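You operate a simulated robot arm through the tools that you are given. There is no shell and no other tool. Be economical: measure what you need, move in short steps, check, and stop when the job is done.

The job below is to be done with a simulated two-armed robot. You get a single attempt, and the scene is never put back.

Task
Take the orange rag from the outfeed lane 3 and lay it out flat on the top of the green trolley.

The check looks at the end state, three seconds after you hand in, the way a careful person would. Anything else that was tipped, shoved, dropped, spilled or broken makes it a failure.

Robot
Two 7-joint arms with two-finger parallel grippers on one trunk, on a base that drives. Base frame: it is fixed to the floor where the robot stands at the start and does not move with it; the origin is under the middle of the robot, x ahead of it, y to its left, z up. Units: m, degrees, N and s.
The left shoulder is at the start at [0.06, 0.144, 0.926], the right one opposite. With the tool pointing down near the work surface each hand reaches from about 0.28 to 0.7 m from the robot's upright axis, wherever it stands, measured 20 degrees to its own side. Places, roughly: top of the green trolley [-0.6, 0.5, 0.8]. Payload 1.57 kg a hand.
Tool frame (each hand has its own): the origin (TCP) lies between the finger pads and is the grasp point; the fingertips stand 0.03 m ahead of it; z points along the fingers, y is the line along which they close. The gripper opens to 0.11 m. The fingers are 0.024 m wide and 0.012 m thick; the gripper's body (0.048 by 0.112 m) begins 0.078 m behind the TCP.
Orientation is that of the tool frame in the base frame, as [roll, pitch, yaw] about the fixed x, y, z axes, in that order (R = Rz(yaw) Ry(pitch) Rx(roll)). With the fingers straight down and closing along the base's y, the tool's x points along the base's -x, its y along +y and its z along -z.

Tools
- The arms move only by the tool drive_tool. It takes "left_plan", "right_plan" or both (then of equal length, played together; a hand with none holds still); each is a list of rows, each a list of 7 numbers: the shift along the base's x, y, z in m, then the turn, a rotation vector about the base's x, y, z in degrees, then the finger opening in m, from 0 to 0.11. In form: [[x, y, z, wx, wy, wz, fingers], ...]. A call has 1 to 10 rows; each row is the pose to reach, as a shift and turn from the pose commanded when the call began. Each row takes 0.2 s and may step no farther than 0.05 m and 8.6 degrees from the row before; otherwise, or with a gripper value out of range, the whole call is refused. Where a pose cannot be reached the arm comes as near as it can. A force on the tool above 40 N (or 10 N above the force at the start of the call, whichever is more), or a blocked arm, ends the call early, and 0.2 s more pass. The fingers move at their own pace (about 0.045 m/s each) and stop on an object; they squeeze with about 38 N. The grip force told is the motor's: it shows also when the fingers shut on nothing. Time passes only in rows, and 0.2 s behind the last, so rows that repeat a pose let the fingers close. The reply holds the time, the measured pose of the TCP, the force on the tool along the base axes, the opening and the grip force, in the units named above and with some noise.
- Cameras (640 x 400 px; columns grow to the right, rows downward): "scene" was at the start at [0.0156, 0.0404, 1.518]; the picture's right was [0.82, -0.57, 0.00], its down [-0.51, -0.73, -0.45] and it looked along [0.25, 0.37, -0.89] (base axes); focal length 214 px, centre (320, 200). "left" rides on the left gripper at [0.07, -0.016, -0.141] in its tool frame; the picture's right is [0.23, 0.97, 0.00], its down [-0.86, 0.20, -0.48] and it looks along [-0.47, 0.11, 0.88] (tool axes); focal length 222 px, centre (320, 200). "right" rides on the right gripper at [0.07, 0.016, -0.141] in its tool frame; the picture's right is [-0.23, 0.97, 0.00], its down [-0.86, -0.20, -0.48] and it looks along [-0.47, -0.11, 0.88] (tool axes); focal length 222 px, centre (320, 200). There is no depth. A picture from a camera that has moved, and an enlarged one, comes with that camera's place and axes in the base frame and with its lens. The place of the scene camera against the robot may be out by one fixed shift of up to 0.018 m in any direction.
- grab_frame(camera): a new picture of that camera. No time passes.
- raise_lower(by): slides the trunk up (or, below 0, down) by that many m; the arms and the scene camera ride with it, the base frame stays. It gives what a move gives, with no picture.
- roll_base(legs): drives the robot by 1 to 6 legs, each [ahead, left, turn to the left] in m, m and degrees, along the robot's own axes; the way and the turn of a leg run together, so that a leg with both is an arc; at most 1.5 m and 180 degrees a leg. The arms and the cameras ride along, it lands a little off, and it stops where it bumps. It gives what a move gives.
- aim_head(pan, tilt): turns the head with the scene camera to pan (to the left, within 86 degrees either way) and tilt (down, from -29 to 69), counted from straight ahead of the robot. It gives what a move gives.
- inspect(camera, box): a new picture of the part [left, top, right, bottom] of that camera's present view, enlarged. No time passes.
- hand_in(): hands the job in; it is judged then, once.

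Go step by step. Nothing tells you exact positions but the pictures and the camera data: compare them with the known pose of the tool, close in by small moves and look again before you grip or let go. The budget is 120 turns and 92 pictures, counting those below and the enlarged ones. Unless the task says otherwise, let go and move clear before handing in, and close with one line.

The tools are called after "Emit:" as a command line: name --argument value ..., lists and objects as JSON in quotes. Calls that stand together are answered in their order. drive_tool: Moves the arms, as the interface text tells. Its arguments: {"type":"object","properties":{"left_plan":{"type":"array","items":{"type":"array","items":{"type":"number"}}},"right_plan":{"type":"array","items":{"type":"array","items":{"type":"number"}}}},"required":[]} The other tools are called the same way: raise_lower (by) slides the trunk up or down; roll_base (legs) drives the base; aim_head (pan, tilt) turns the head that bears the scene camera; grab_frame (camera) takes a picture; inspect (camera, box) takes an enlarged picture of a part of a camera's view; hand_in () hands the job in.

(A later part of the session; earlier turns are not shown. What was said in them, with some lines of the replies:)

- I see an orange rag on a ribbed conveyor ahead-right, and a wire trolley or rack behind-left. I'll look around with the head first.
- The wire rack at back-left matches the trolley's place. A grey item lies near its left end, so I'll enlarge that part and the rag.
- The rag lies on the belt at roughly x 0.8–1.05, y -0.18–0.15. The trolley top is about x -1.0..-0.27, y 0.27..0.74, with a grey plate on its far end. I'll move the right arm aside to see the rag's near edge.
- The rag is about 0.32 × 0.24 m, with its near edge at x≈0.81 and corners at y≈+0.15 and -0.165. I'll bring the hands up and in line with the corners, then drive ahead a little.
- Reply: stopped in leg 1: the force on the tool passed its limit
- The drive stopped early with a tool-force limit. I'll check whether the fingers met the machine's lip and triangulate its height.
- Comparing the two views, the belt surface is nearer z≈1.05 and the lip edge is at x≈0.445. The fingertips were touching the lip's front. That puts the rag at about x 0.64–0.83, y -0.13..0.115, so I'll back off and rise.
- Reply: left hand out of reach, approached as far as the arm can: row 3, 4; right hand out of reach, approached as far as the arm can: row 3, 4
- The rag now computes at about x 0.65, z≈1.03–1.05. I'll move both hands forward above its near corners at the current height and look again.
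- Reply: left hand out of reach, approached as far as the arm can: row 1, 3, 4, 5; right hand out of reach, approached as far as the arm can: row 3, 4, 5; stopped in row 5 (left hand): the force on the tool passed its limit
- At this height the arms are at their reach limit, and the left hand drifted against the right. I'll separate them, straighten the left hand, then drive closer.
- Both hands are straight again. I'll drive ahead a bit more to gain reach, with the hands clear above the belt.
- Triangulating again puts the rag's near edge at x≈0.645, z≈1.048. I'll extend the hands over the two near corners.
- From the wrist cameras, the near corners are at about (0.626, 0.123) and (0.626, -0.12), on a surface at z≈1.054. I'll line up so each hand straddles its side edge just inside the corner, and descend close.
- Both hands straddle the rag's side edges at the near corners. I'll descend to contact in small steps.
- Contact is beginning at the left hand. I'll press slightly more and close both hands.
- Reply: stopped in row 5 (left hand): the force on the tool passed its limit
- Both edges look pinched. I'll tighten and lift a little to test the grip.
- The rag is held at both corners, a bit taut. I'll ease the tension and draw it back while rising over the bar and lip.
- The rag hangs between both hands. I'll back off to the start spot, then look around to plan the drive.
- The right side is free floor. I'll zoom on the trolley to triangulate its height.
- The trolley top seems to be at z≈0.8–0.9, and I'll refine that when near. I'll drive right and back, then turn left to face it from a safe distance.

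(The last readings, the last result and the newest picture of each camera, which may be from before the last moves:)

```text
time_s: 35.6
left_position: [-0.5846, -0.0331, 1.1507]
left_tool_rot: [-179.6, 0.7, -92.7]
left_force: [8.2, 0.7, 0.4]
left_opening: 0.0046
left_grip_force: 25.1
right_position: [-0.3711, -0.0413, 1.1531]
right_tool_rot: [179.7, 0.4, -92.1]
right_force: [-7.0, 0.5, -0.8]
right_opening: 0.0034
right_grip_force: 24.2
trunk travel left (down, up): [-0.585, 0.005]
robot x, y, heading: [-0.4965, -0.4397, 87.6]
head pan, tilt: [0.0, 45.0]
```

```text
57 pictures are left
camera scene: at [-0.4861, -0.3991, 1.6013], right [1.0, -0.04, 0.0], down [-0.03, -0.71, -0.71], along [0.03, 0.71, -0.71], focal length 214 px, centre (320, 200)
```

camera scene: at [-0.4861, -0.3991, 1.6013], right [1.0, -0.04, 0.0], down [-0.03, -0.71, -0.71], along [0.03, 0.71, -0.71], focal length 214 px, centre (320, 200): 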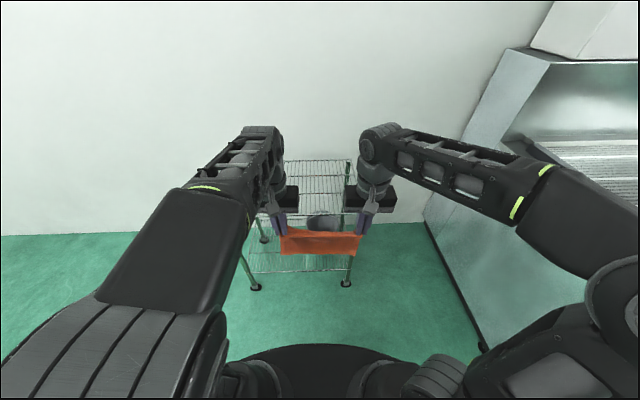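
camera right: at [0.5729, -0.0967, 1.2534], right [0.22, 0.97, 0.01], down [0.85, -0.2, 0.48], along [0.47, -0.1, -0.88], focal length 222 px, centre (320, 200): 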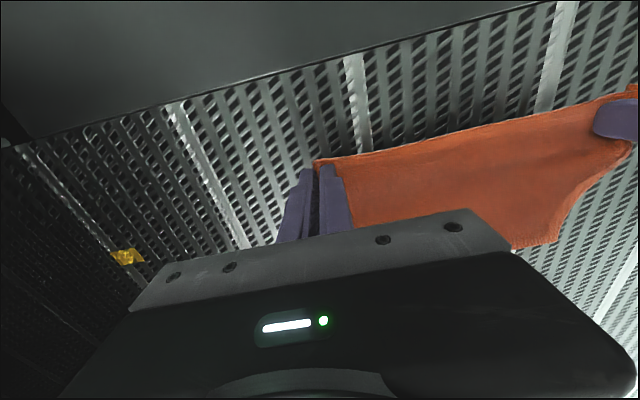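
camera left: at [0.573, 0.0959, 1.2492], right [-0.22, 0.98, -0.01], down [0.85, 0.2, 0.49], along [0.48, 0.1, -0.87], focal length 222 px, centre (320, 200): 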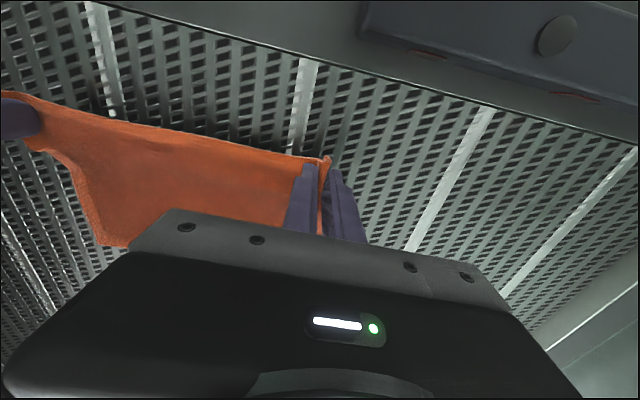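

I'm facing the trolley, with its feet at about x -0.95 and -0.28. I'll zoom in for the top.

Emit:
inspect --camera "scene" --box '[220, 140, 412, 260]'

Emit:
grab_frame --camera "left"

Emit:
grab_frame --camera "right"

```text
3.33 times, centred on (316, 200) of scene
camera zoom: at [-0.4861, -0.3991, 1.6013], right [1.0, -0.04, 0.0], down [-0.03, -0.71, -0.71], along [0.03, 0.71, -0.71], focal length 715 px, centre (333, 200)
```

zoom: 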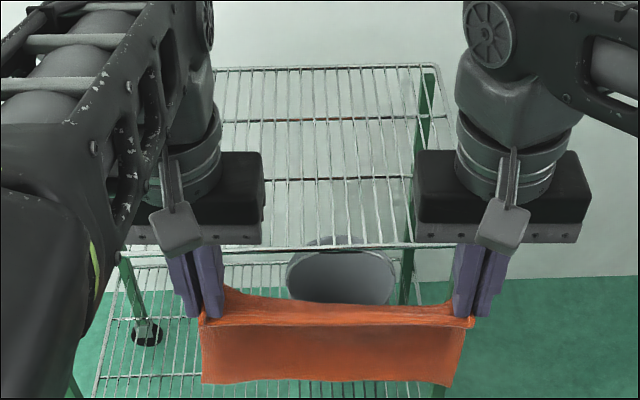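

```text
55 pictures are left
camera left: at [-0.5731, -0.1056, 1.2916], right [-0.98, -0.18, -0.01], down [-0.16, 0.86, 0.49], along [-0.08, 0.48, -0.87], focal length 222 px, centre (320, 200)
```

left: 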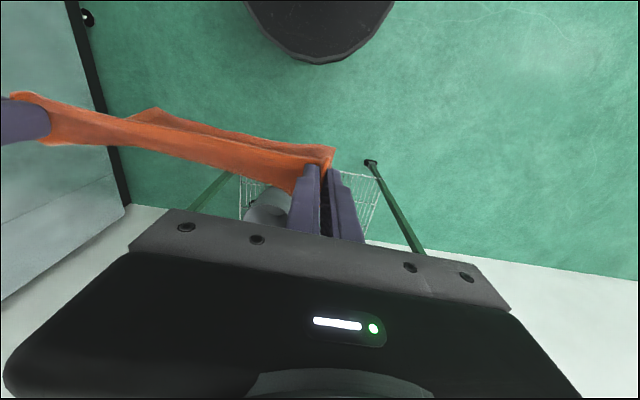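

```text
54 pictures are left
camera right: at [-0.388, -0.1121, 1.2958], right [-0.96, 0.26, 0.01], down [0.23, 0.84, 0.48], along [0.12, 0.47, -0.88], focal length 222 px, centre (320, 200)
```

right: 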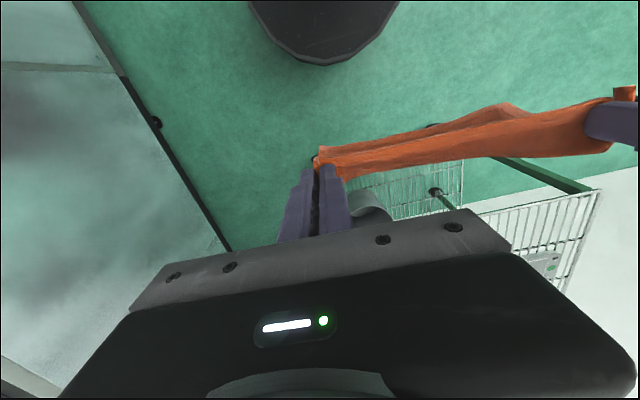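

The trolley top works out at z≈0.84, y 0.265–0.70, right edge x≈-0.27, and the plate is left of x≈-0.73. I'll straighten the heading and drive up to it with the rag above it.

Emit:
roll_base --legs '[[0, 0, 2.4], [0.32, -0.03, 0]]'

Emit:
grab_frame --camera "scene"

Emit:
grab_frame --camera "left"

Emit:
grab_frame --camera "right"

```text
time_s: 38.1
left_position: [-0.571, 0.2785, 1.1514]
left_tool_rot: [-179.6, 0.7, -90.4]
left_force: [6.0, 0.4, -0.3]
left_opening: 0.0045
left_grip_force: 25.6
right_position: [-0.3533, 0.2762, 1.1526]
right_tool_rot: [179.6, 0.3, -89.7]
right_force: [-5.3, 0.7, 0.1]
right_opening: 0.0033
right_grip_force: 24.5
trunk travel left (down, up): [-0.585, 0.005]
robot x, y, heading: [-0.4664, -0.1281, 89.8]
head pan, tilt: [0.0, 45.0]
```

```text
53 pictures are left
camera scene: at [-0.4566, -0.0842, 1.6013], right [1.0, 0.0, 0.0], down [0.0, -0.71, -0.71], along [0.0, 0.71, -0.71], focal length 214 px, centre (320, 200)
```

scene: 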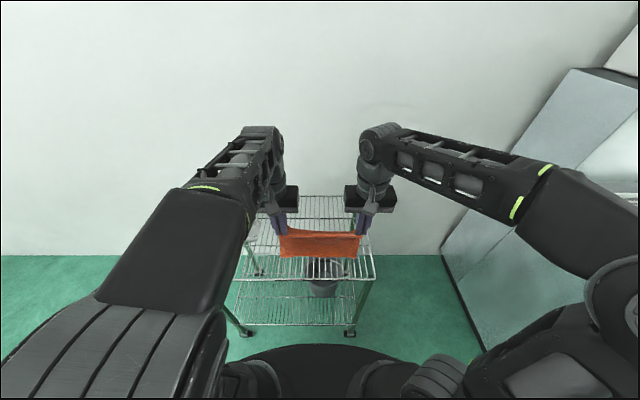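

```text
52 pictures are left
camera left: at [-0.5549, 0.2058, 1.2913], right [-0.98, -0.22, -0.01], down [-0.2, 0.85, 0.49], along [-0.1, 0.48, -0.87], focal length 222 px, centre (320, 200)
```

left: 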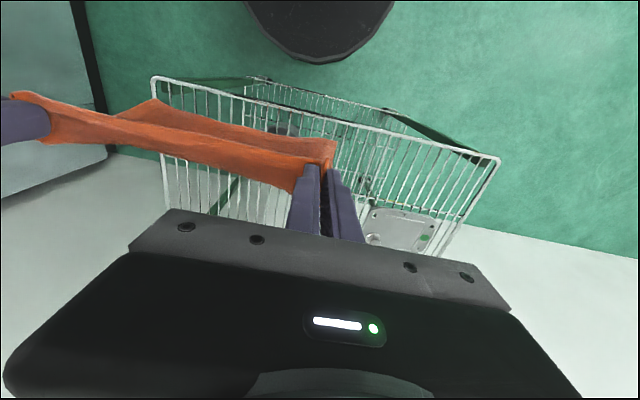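

```text
51 pictures are left
camera right: at [-0.3696, 0.2066, 1.2955], right [-0.97, 0.22, 0.01], down [0.2, 0.85, 0.48], along [0.1, 0.47, -0.88], focal length 222 px, centre (320, 200)
```

right: 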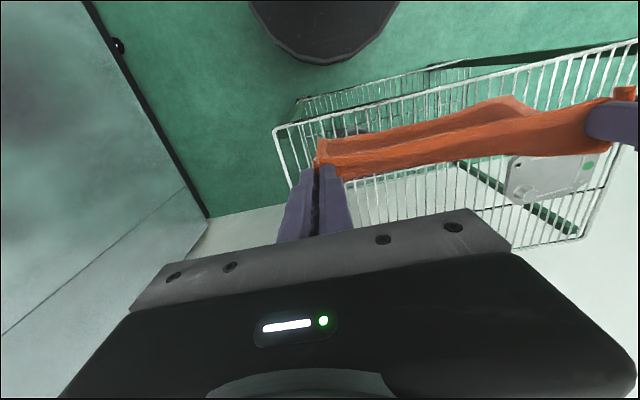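

Wrist-camera triangulation puts the trolley's near-right corner at about (-0.275, 0.276, 0.855), with the plate left of x≈-0.72. I'll roll 5 cm closer, then extend and lower so the rag's hem is just above the rack.

Emit:
roll_base --legs '[[0.045, 0, 0]]'

Emit:
drive_tool --left_plan '[[0, 0.025, -0.012, 0, 0, 0, 0], [0, 0.05, -0.024, 0, 0, 0, 0], [0, 0.075, -0.036, 0, 0, 0, 0], [0, 0.1, -0.048, 0, 0, 0, 0], [0, 0.125, -0.058, 0, 0, 0, 0], [0, 0.15, -0.068, 0, 0, 0, 0], [0, 0.175, -0.075, 0, 0, 0, 0], [0, 0.195, -0.08, 0, 0, 0, 0], [0, 0.21, -0.08, 0, 0, 0, 0]]' --right_plan '[[0, 0.025, -0.012, 0, 0, 0, 0], [0, 0.05, -0.024, 0, 0, 0, 0], [0, 0.075, -0.036, 0, 0, 0, 0], [0, 0.1, -0.048, 0, 0, 0, 0], [0, 0.125, -0.058, 0, 0, 0, 0], [0, 0.15, -0.068, 0, 0, 0, 0], [0, 0.175, -0.075, 0, 0, 0, 0], [0, 0.195, -0.08, 0, 0, 0, 0], [0, 0.21, -0.08, 0, 0, 0, 0]]'

Emit:
inspect --camera "scene" --box '[192, 140, 448, 300]'

Emit:
grab_frame --camera "left"

Emit:
grab_frame --camera "right"

```text
time_s: 39.0
left_position: [-0.5707, 0.322, 1.1502]
left_tool_rot: [-179.5, 0.7, -90.4]
left_force: [6.1, 0.7, 0.0]
left_opening: 0.0048
left_grip_force: 25.1
right_position: [-0.3545, 0.3222, 1.1523]
right_tool_rot: [179.7, 0.2, -89.8]
right_force: [-6.7, 0.1, -1.3]
right_opening: 0.0032
right_grip_force: 24.5
trunk travel left (down, up): [-0.585, 0.005]
robot x, y, heading: [-0.4635, -0.0831, 89.5]
head pan, tilt: [0.0, 45.0]
```

```text
time_s: 41.0
left_position: [-0.568, 0.5176, 1.0696]
left_tool_rot: [-179.5, 0.9, -90.5]
left_force: [3.9, 0.5, 0.0]
left_opening: 0.0046
left_grip_force: 25.2
left hand out of reach, approached as far as the arm can: row 9
right_position: [-0.3552, 0.5301, 1.0726]
right_tool_rot: [179.8, 0.4, -89.8]
right_force: [-4.6, 1.2, 0.5]
right_opening: 0.0032
right_grip_force: 24.3
trunk travel left (down, up): [-0.585, 0.005]
robot x, y, heading: [-0.4648, -0.0829, 89.9]
head pan, tilt: [0.0, 45.0]
```

```text
2.50 times, centred on (320, 220) of scene
camera zoom: at [-0.4568, -0.0419, 1.6014], right [1.0, 0.0, 0.0], down [0.0, -0.71, -0.71], along [0.0, 0.71, -0.71], focal length 536 px, centre (320, 150)
```

zoom: 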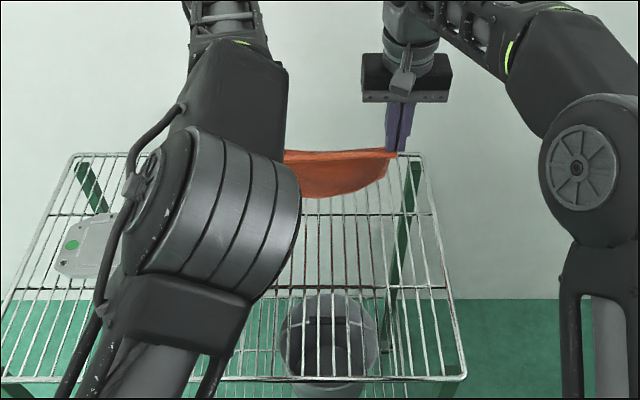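

```text
49 pictures are left
camera left: at [-0.5531, 0.445, 1.2096], right [-0.98, -0.22, -0.01], down [-0.2, 0.85, 0.49], along [-0.1, 0.48, -0.87], focal length 222 px, centre (320, 200)
```

left: 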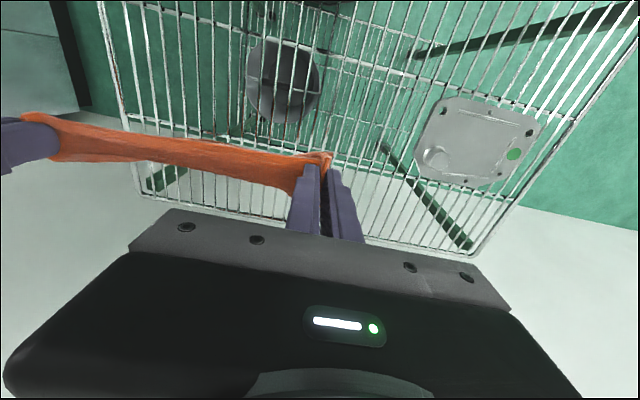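

```text
48 pictures are left
camera right: at [-0.3704, 0.4594, 1.2151], right [-0.97, 0.22, 0.01], down [0.2, 0.85, 0.48], along [0.1, 0.47, -0.88], focal length 222 px, centre (320, 200)
```

right: 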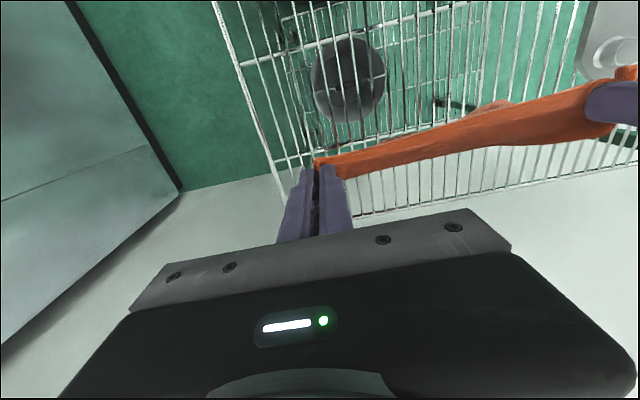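

The rag hangs just above the rack, clear of the plate. I'll start laying it: lower while drawing back.

Emit:
drive_tool --left_plan '[[0, 0, -0.015, 0, 0, 0, 0], [0, -0.015, -0.03, 0, 0, 0, 0], [0, -0.03, -0.045, 0, 0, 0, 0], [0, -0.045, -0.06, 0, 0, 0, 0], [0, -0.06, -0.075, 0, 0, 0, 0], [0, -0.075, -0.09, 0, 0, 0, 0]]' --right_plan '[[0, -0.006, -0.017, 0, 0, 0, 0], [0, -0.027, -0.033, 0, 0, 0, 0], [0, -0.042, -0.048, 0, 0, 0, 0], [0, -0.057, -0.063, 0, 0, 0, 0], [0, -0.072, -0.078, 0, 0, 0, 0], [0, -0.087, -0.093, 0, 0, 0, 0]]'

Emit:
inspect --camera "scene" --box '[192, 140, 448, 300]'

Emit:
grab_frame --camera "right"

```text
time_s: 42.4
left_position: [-0.5701, 0.4425, 0.9795]
left_tool_rot: [-179.4, 0.6, -90.3]
left_force: [6.0, 0.0, 0.5]
left_opening: 0.0046
left_grip_force: 25.1
right_position: [-0.3545, 0.4428, 0.9815]
right_tool_rot: [179.7, 0.3, -90.0]
right_force: [-6.2, -0.4, -0.1]
right_opening: 0.0031
right_grip_force: 24.3
trunk travel left (down, up): [-0.585, 0.005]
robot x, y, heading: [-0.4667, -0.0851, 89.9]
head pan, tilt: [0.0, 45.0]
```

```text
2.50 times, centred on (320, 220) of scene
camera zoom: at [-0.4566, -0.0424, 1.6014], right [1.0, 0.0, 0.0], down [0.0, -0.71, -0.71], along [0.0, 0.71, -0.71], focal length 536 px, centre (320, 150)
```

zoom: 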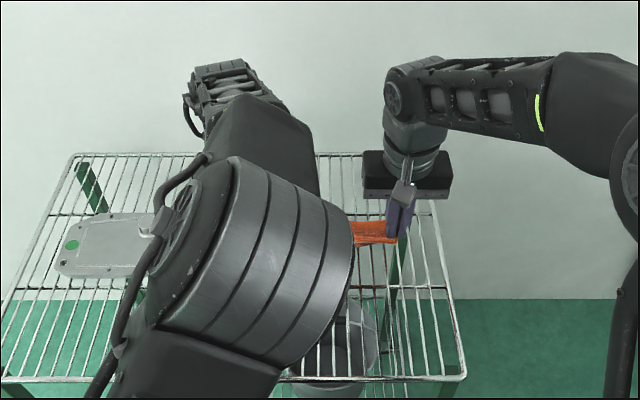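

```text
46 pictures are left
camera right: at [-0.369, 0.3718, 1.1234], right [-0.97, 0.22, 0.01], down [0.2, 0.85, 0.48], along [0.1, 0.47, -0.88], focal length 222 px, centre (320, 200)
```

right: 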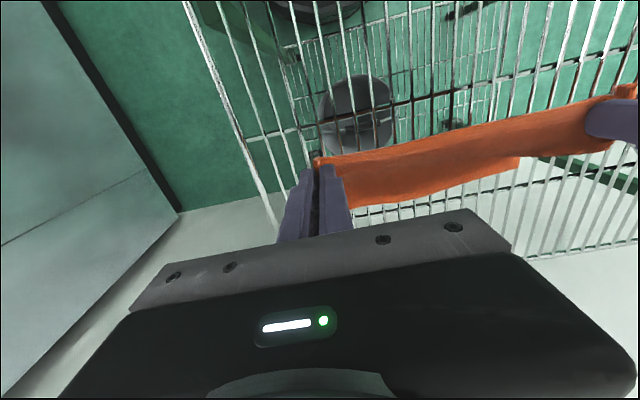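

The lower part now trails forward onto the rack as intended. I'll continue to near the surface.

Emit:
drive_tool --left_plan '[[0, -0.017, -0.015, 0, 0, 0, 0], [0, -0.034, -0.03, 0, 0, 0, 0], [0, -0.05, -0.045, 0, 0, 0, 0], [0, -0.066, -0.06, 0, 0, 0, 0], [0, -0.08, -0.07, 0, 0, 0, 0], [0, -0.09, -0.078, 0, 0, 0, 0]]' --right_plan '[[0, -0.017, -0.015, 0, 0, 0, 0], [0, -0.034, -0.03, 0, 0, 0, 0], [0, -0.05, -0.045, 0, 0, 0, 0], [0, -0.066, -0.06, 0, 0, 0, 0], [0, -0.08, -0.07, 0, 0, 0, 0], [0, -0.09, -0.08, 0, 0, 0, 0]]'

Emit:
grab_frame --camera "left"

Emit:
grab_frame --camera "right"

Emit:
grab_frame --camera "scene"

```text
time_s: 43.8
left_position: [-0.5706, 0.3511, 0.9033]
left_tool_rot: [-179.6, 0.7, -90.6]
left_force: [6.8, 0.1, -0.2]
left_opening: 0.0047
left_grip_force: 25.2
right_position: [-0.3538, 0.3533, 0.9001]
right_tool_rot: [179.7, 0.4, -89.9]
right_force: [-7.2, -0.2, 0.2]
right_opening: 0.0032
right_grip_force: 24.4
trunk travel left (down, up): [-0.585, 0.005]
robot x, y, heading: [-0.4667, -0.081, 89.6]
head pan, tilt: [0.0, 45.0]
```

```text
45 pictures are left
camera left: at [-0.5555, 0.2791, 1.0426], right [-0.98, -0.22, -0.01], down [-0.2, 0.85, 0.49], along [-0.1, 0.48, -0.87], focal length 222 px, centre (320, 200)
```

left: 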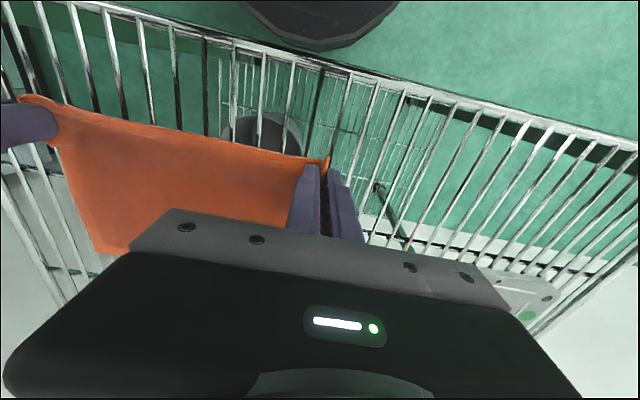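

```text
44 pictures are left
camera right: at [-0.3695, 0.2819, 1.0426], right [-0.97, 0.22, 0.01], down [0.2, 0.85, 0.48], along [0.1, 0.47, -0.88], focal length 222 px, centre (320, 200)
```

right: 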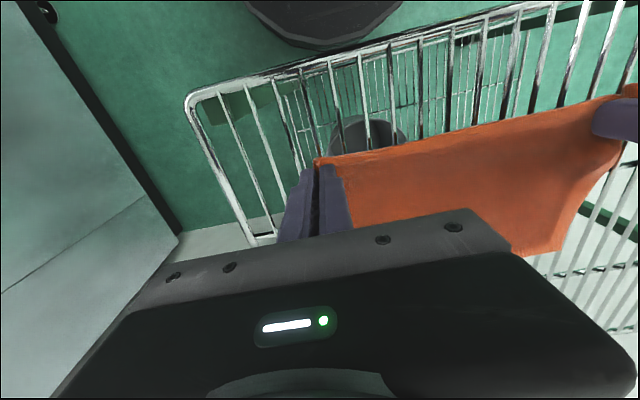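

```text
43 pictures are left
camera scene: at [-0.4567, -0.0417, 1.6014], right [1.0, 0.0, 0.0], down [0.0, -0.71, -0.71], along [0.0, 0.71, -0.71], focal length 214 px, centre (320, 200)
```

scene: 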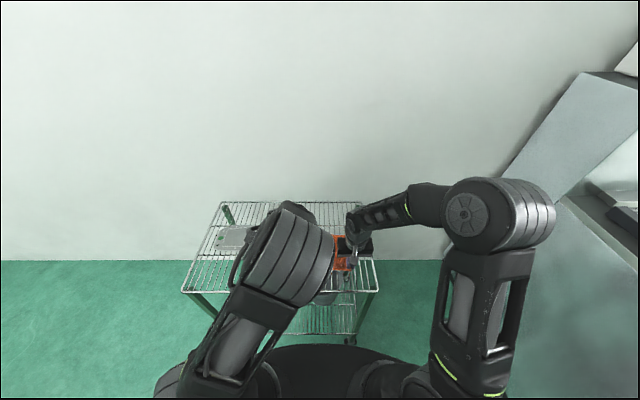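

The rag is nearly laid, with its near edge at y≈0.335 and the trolley's edge at 0.275. I'll lower the last bit gently.

Emit:
drive_tool --left_plan '[[0, -0.005, -0.006, 0, 0, 0, 0], [0, -0.007, -0.012, 0, 0, 0, 0], [0, -0.008, -0.016, 0, 0, 0, 0], [0, -0.008, -0.019, 0, 0, 0, 0]]' --right_plan '[[0, -0.005, -0.004, 0, 0, 0, 0], [0, -0.007, -0.01, 0, 0, 0, 0], [0, -0.009, -0.014, 0, 0, 0, 0], [0, -0.01, -0.017, 0, 0, 0, 0]]'

Emit:
inspect --camera "left" --box '[160, 70, 480, 270]'

Emit:
inspect --camera "right" --box '[160, 70, 480, 270]'

```text
time_s: 44.8
left_position: [-0.5693, 0.3433, 0.8834]
left_tool_rot: [-179.6, 0.7, -90.3]
left_force: [6.3, 0.8, 1.2]
left_opening: 0.0045
left_grip_force: 25.2
right_position: [-0.3543, 0.3421, 0.8845]
right_tool_rot: [179.5, 0.4, -89.8]
right_force: [-6.4, 0.6, 1.5]
right_opening: 0.0031
right_grip_force: 24.1
trunk travel left (down, up): [-0.585, 0.005]
robot x, y, heading: [-0.4617, -0.0816, 90.1]
head pan, tilt: [0.0, 45.0]
```

```text
2.00 times, centred on (320, 170) of left
camera zoom: at [-0.5543, 0.2715, 1.0239], right [-0.98, -0.22, -0.01], down [-0.2, 0.85, 0.49], along [-0.1, 0.48, -0.87], focal length 444 px, centre (320, 260)
```

zoom: 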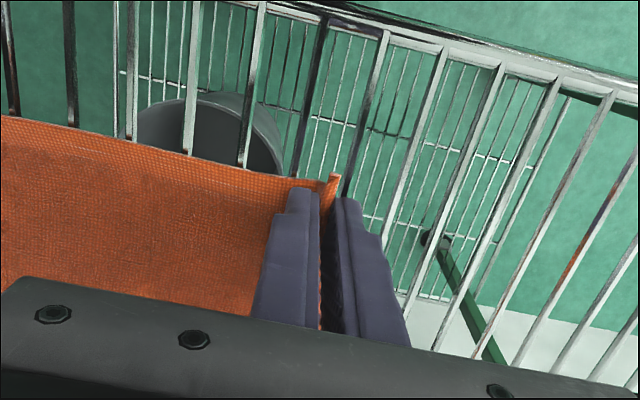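

```text
2.00 times, centred on (320, 170) of right
camera zoom: at [-0.3697, 0.2721, 1.027], right [-0.97, 0.22, 0.01], down [0.2, 0.85, 0.48], along [0.1, 0.47, -0.88], focal length 444 px, centre (320, 260)
```

zoom: 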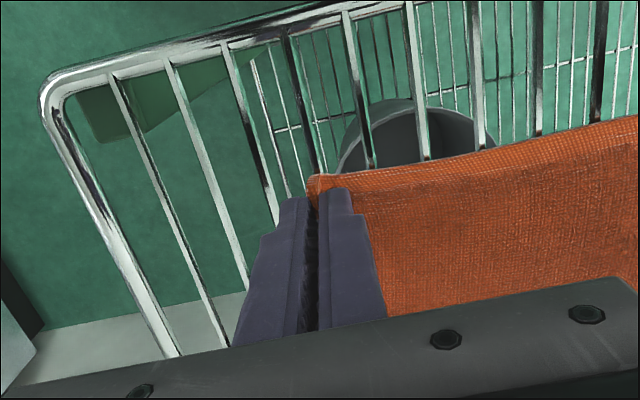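

The tips are just touching the rack. I'll ease the tension and open both hands slowly.

Emit:
drive_tool --left_plan '[[0.003, 0, 0.001, 0, 0, 0, 0], [0.003, 0, 0.001, 0, 0, 0, 0.015], [0.003, 0, 0.001, 0, 0, 0, 0.03], [0.003, 0, 0.001, 0, 0, 0, 0.04], [0.003, 0, 0.001, 0, 0, 0, 0.04]]' --right_plan '[[-0.003, 0, 0.001, 0, 0, 0, 0], [-0.003, 0, 0.001, 0, 0, 0, 0.015], [-0.003, 0, 0.001, 0, 0, 0, 0.03], [-0.003, 0, 0.001, 0, 0, 0, 0.04], [-0.003, 0, 0.001, 0, 0, 0, 0.04]]'

Emit:
inspect --camera "left" --box '[160, 70, 480, 270]'

Emit:
inspect --camera "right" --box '[160, 70, 480, 270]'

```text
time_s: 46.0
left_position: [-0.5666, 0.3432, 0.8842]
left_tool_rot: [-179.7, 0.7, -90.4]
left_force: [-0.7, -0.1, 0.4]
left_opening: 0.0399
left_grip_force: 0.0
right_position: [-0.3583, 0.3428, 0.8833]
right_tool_rot: [179.7, 0.4, -89.8]
right_force: [0.2, -0.1, 0.8]
right_opening: 0.0398
right_grip_force: 0.0
trunk travel left (down, up): [-0.585, 0.005]
robot x, y, heading: [-0.4664, -0.0787, 90.0]
head pan, tilt: [0.0, 45.0]
```

```text
2.00 times, centred on (320, 170) of left
camera zoom: at [-0.5503, 0.2712, 1.0249], right [-0.98, -0.22, -0.01], down [-0.2, 0.85, 0.49], along [-0.1, 0.48, -0.87], focal length 444 px, centre (320, 260)
```

zoom: 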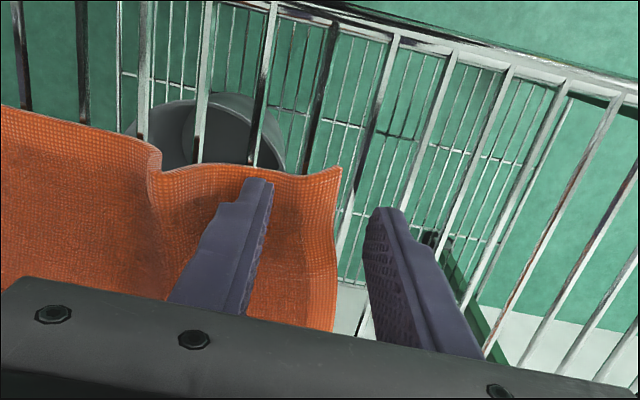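

```text
2.00 times, centred on (320, 170) of right
camera zoom: at [-0.3727, 0.2721, 1.0272], right [-0.97, 0.22, 0.01], down [0.2, 0.85, 0.48], along [0.1, 0.47, -0.88], focal length 444 px, centre (320, 260)
```

zoom: 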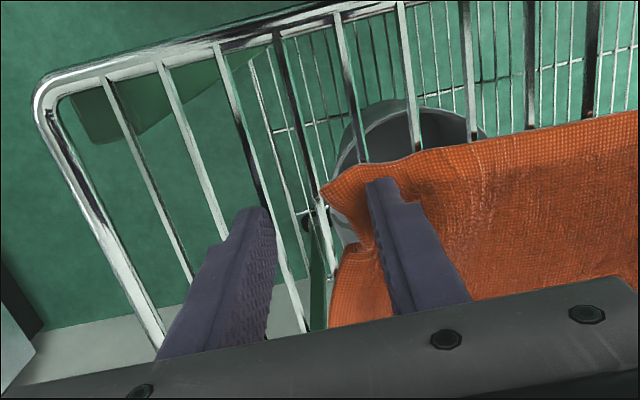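

Both corners are free, with a small ripple inside the left finger. I'll gently smooth outward with the fingertips, then lift away.

Emit:
drive_tool --left_plan '[[0, 0, -0.003, 0, 0, 0, 0.04], [-0.006, 0, -0.003, 0, 0, 0, 0.04], [-0.012, 0, -0.003, 0, 0, 0, 0.04], [-0.018, 0, -0.002, 0, 0, 0, 0.04], [-0.018, 0, 0.02, 0, 0, 0, 0.04], [-0.018, 0, 0.05, 0, 0, 0, 0.04], [-0.018, 0, 0.09, 0, 0, 0, 0.04]]' --right_plan '[[0, 0, -0.003, 0, 0, 0, 0.04], [0.005, 0, -0.003, 0, 0, 0, 0.04], [0.01, 0, -0.003, 0, 0, 0, 0.04], [0.012, 0, -0.002, 0, 0, 0, 0.04], [0.012, 0, 0.02, 0, 0, 0, 0.04], [0.012, 0, 0.05, 0, 0, 0, 0.04], [0.012, 0, 0.09, 0, 0, 0, 0.04]]'

Emit:
grab_frame --camera "left"

Emit:
grab_frame --camera "right"

```text
time_s: 47.6
left_position: [-0.5832, 0.3455, 0.9738]
left_tool_rot: [-179.6, 0.7, -90.5]
left_force: [0.8, -0.8, 0.1]
left_opening: 0.0399
left_grip_force: 0.1
right_position: [-0.3458, 0.3408, 0.975]
right_tool_rot: [179.7, 0.4, -89.8]
right_force: [1.2, -0.1, -0.1]
right_opening: 0.04
right_grip_force: 0.1
trunk travel left (down, up): [-0.585, 0.005]
robot x, y, heading: [-0.4655, -0.0815, 89.8]
head pan, tilt: [0.0, 45.0]
```

```text
38 pictures are left
camera left: at [-0.5675, 0.2721, 1.1137], right [-0.98, -0.22, -0.01], down [-0.2, 0.85, 0.49], along [-0.1, 0.48, -0.87], focal length 222 px, centre (320, 200)
```

left: 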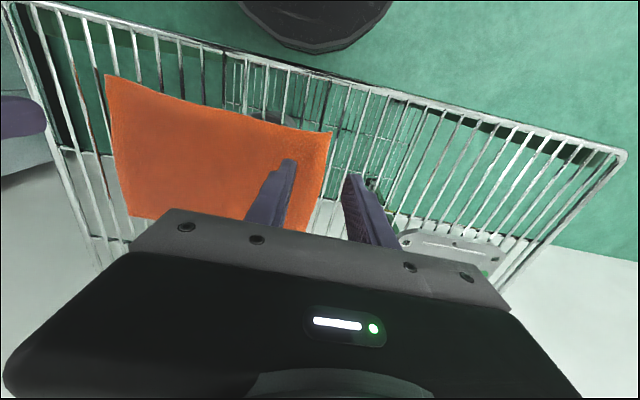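

```text
37 pictures are left
camera right: at [-0.3614, 0.2704, 1.1172], right [-0.97, 0.22, 0.01], down [0.2, 0.85, 0.48], along [0.1, 0.47, -0.88], focal length 222 px, centre (320, 200)
```

right: 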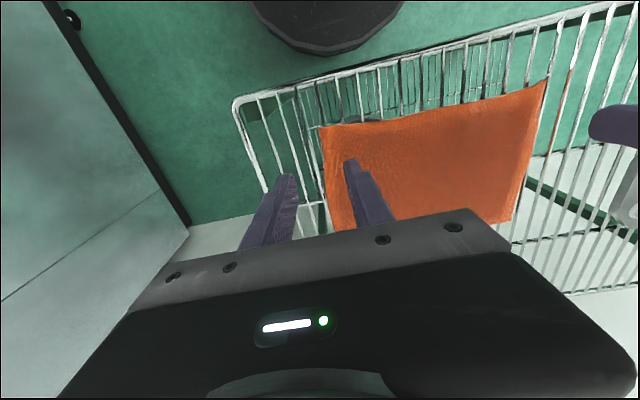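

The rag now lies flat. I'll raise and retract the hands, back the base off, and take a final look.

Emit:
drive_tool --left_plan '[[0, 0, 0.04, 0, 0, 0, 0.04], [0, 0, 0.08, 0, 0, 0, 0.04], [0, -0.01, 0.12, 0, 0, 0, 0.04]]' --right_plan '[[0, 0, 0.04, 0, 0, 0, 0.04], [0, 0, 0.08, 0, 0, 0, 0.04], [0, -0.01, 0.12, 0, 0, 0, 0.04]]'

Emit:
roll_base --legs '[[-0.25, 0, 0]]'

Emit:
inspect --camera "scene" --box '[192, 130, 448, 290]'

Emit:
grab_frame --camera "left"

```text
time_s: 48.4
left_position: [-0.5827, 0.3337, 1.0951]
left_tool_rot: [-179.5, 0.7, -90.4]
left_force: [-0.6, -0.1, 0.5]
left_opening: 0.04
left_grip_force: 0.0
right_position: [-0.3453, 0.3308, 1.0938]
right_tool_rot: [179.7, 0.3, -89.9]
right_force: [-0.5, -0.6, -0.3]
right_opening: 0.0397
right_grip_force: 0.0
trunk travel left (down, up): [-0.585, 0.005]
robot x, y, heading: [-0.4682, -0.0814, 89.8]
head pan, tilt: [0.0, 45.0]
```

```text
time_s: 50.2
left_position: [-0.5837, 0.0894, 1.0954]
left_tool_rot: [-179.6, 0.9, -90.4]
left_force: [0.3, -1.3, -0.2]
left_opening: 0.0399
left_grip_force: 0.2
right_position: [-0.3458, 0.0859, 1.0914]
right_tool_rot: [179.8, 0.3, -89.7]
right_force: [0.5, 0.6, -0.9]
right_opening: 0.0399
right_grip_force: 0.0
trunk travel left (down, up): [-0.585, 0.005]
robot x, y, heading: [-0.4656, -0.328, 89.7]
head pan, tilt: [0.0, 45.0]
```

```text
2.50 times, centred on (320, 210) of scene
camera zoom: at [-0.457, -0.29, 1.6014], right [1.0, 0.0, 0.0], down [0.0, -0.71, -0.71], along [0.0, 0.71, -0.71], focal length 536 px, centre (320, 175)
```

zoom: 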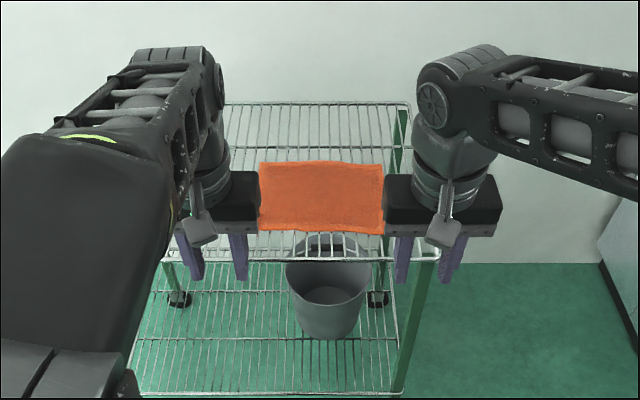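

```text
35 pictures are left
camera left: at [-0.5684, 0.0163, 1.2351], right [-0.98, -0.22, -0.01], down [-0.2, 0.85, 0.49], along [-0.1, 0.48, -0.87], focal length 222 px, centre (320, 200)
```

left: 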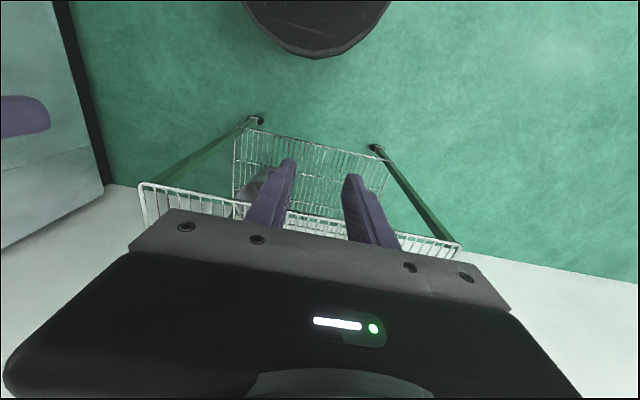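

The rag lies flat and rectangular on the trolley top, and the plate and pot appeared undisturbed in the views I took. The hands are clear, so I'm handing in.

Emit:
hand_in

```text
The job is handed in.
```

The orange rag is laid out flat on top of the green trolley, both hands are clear of it, and I've handed the job in.
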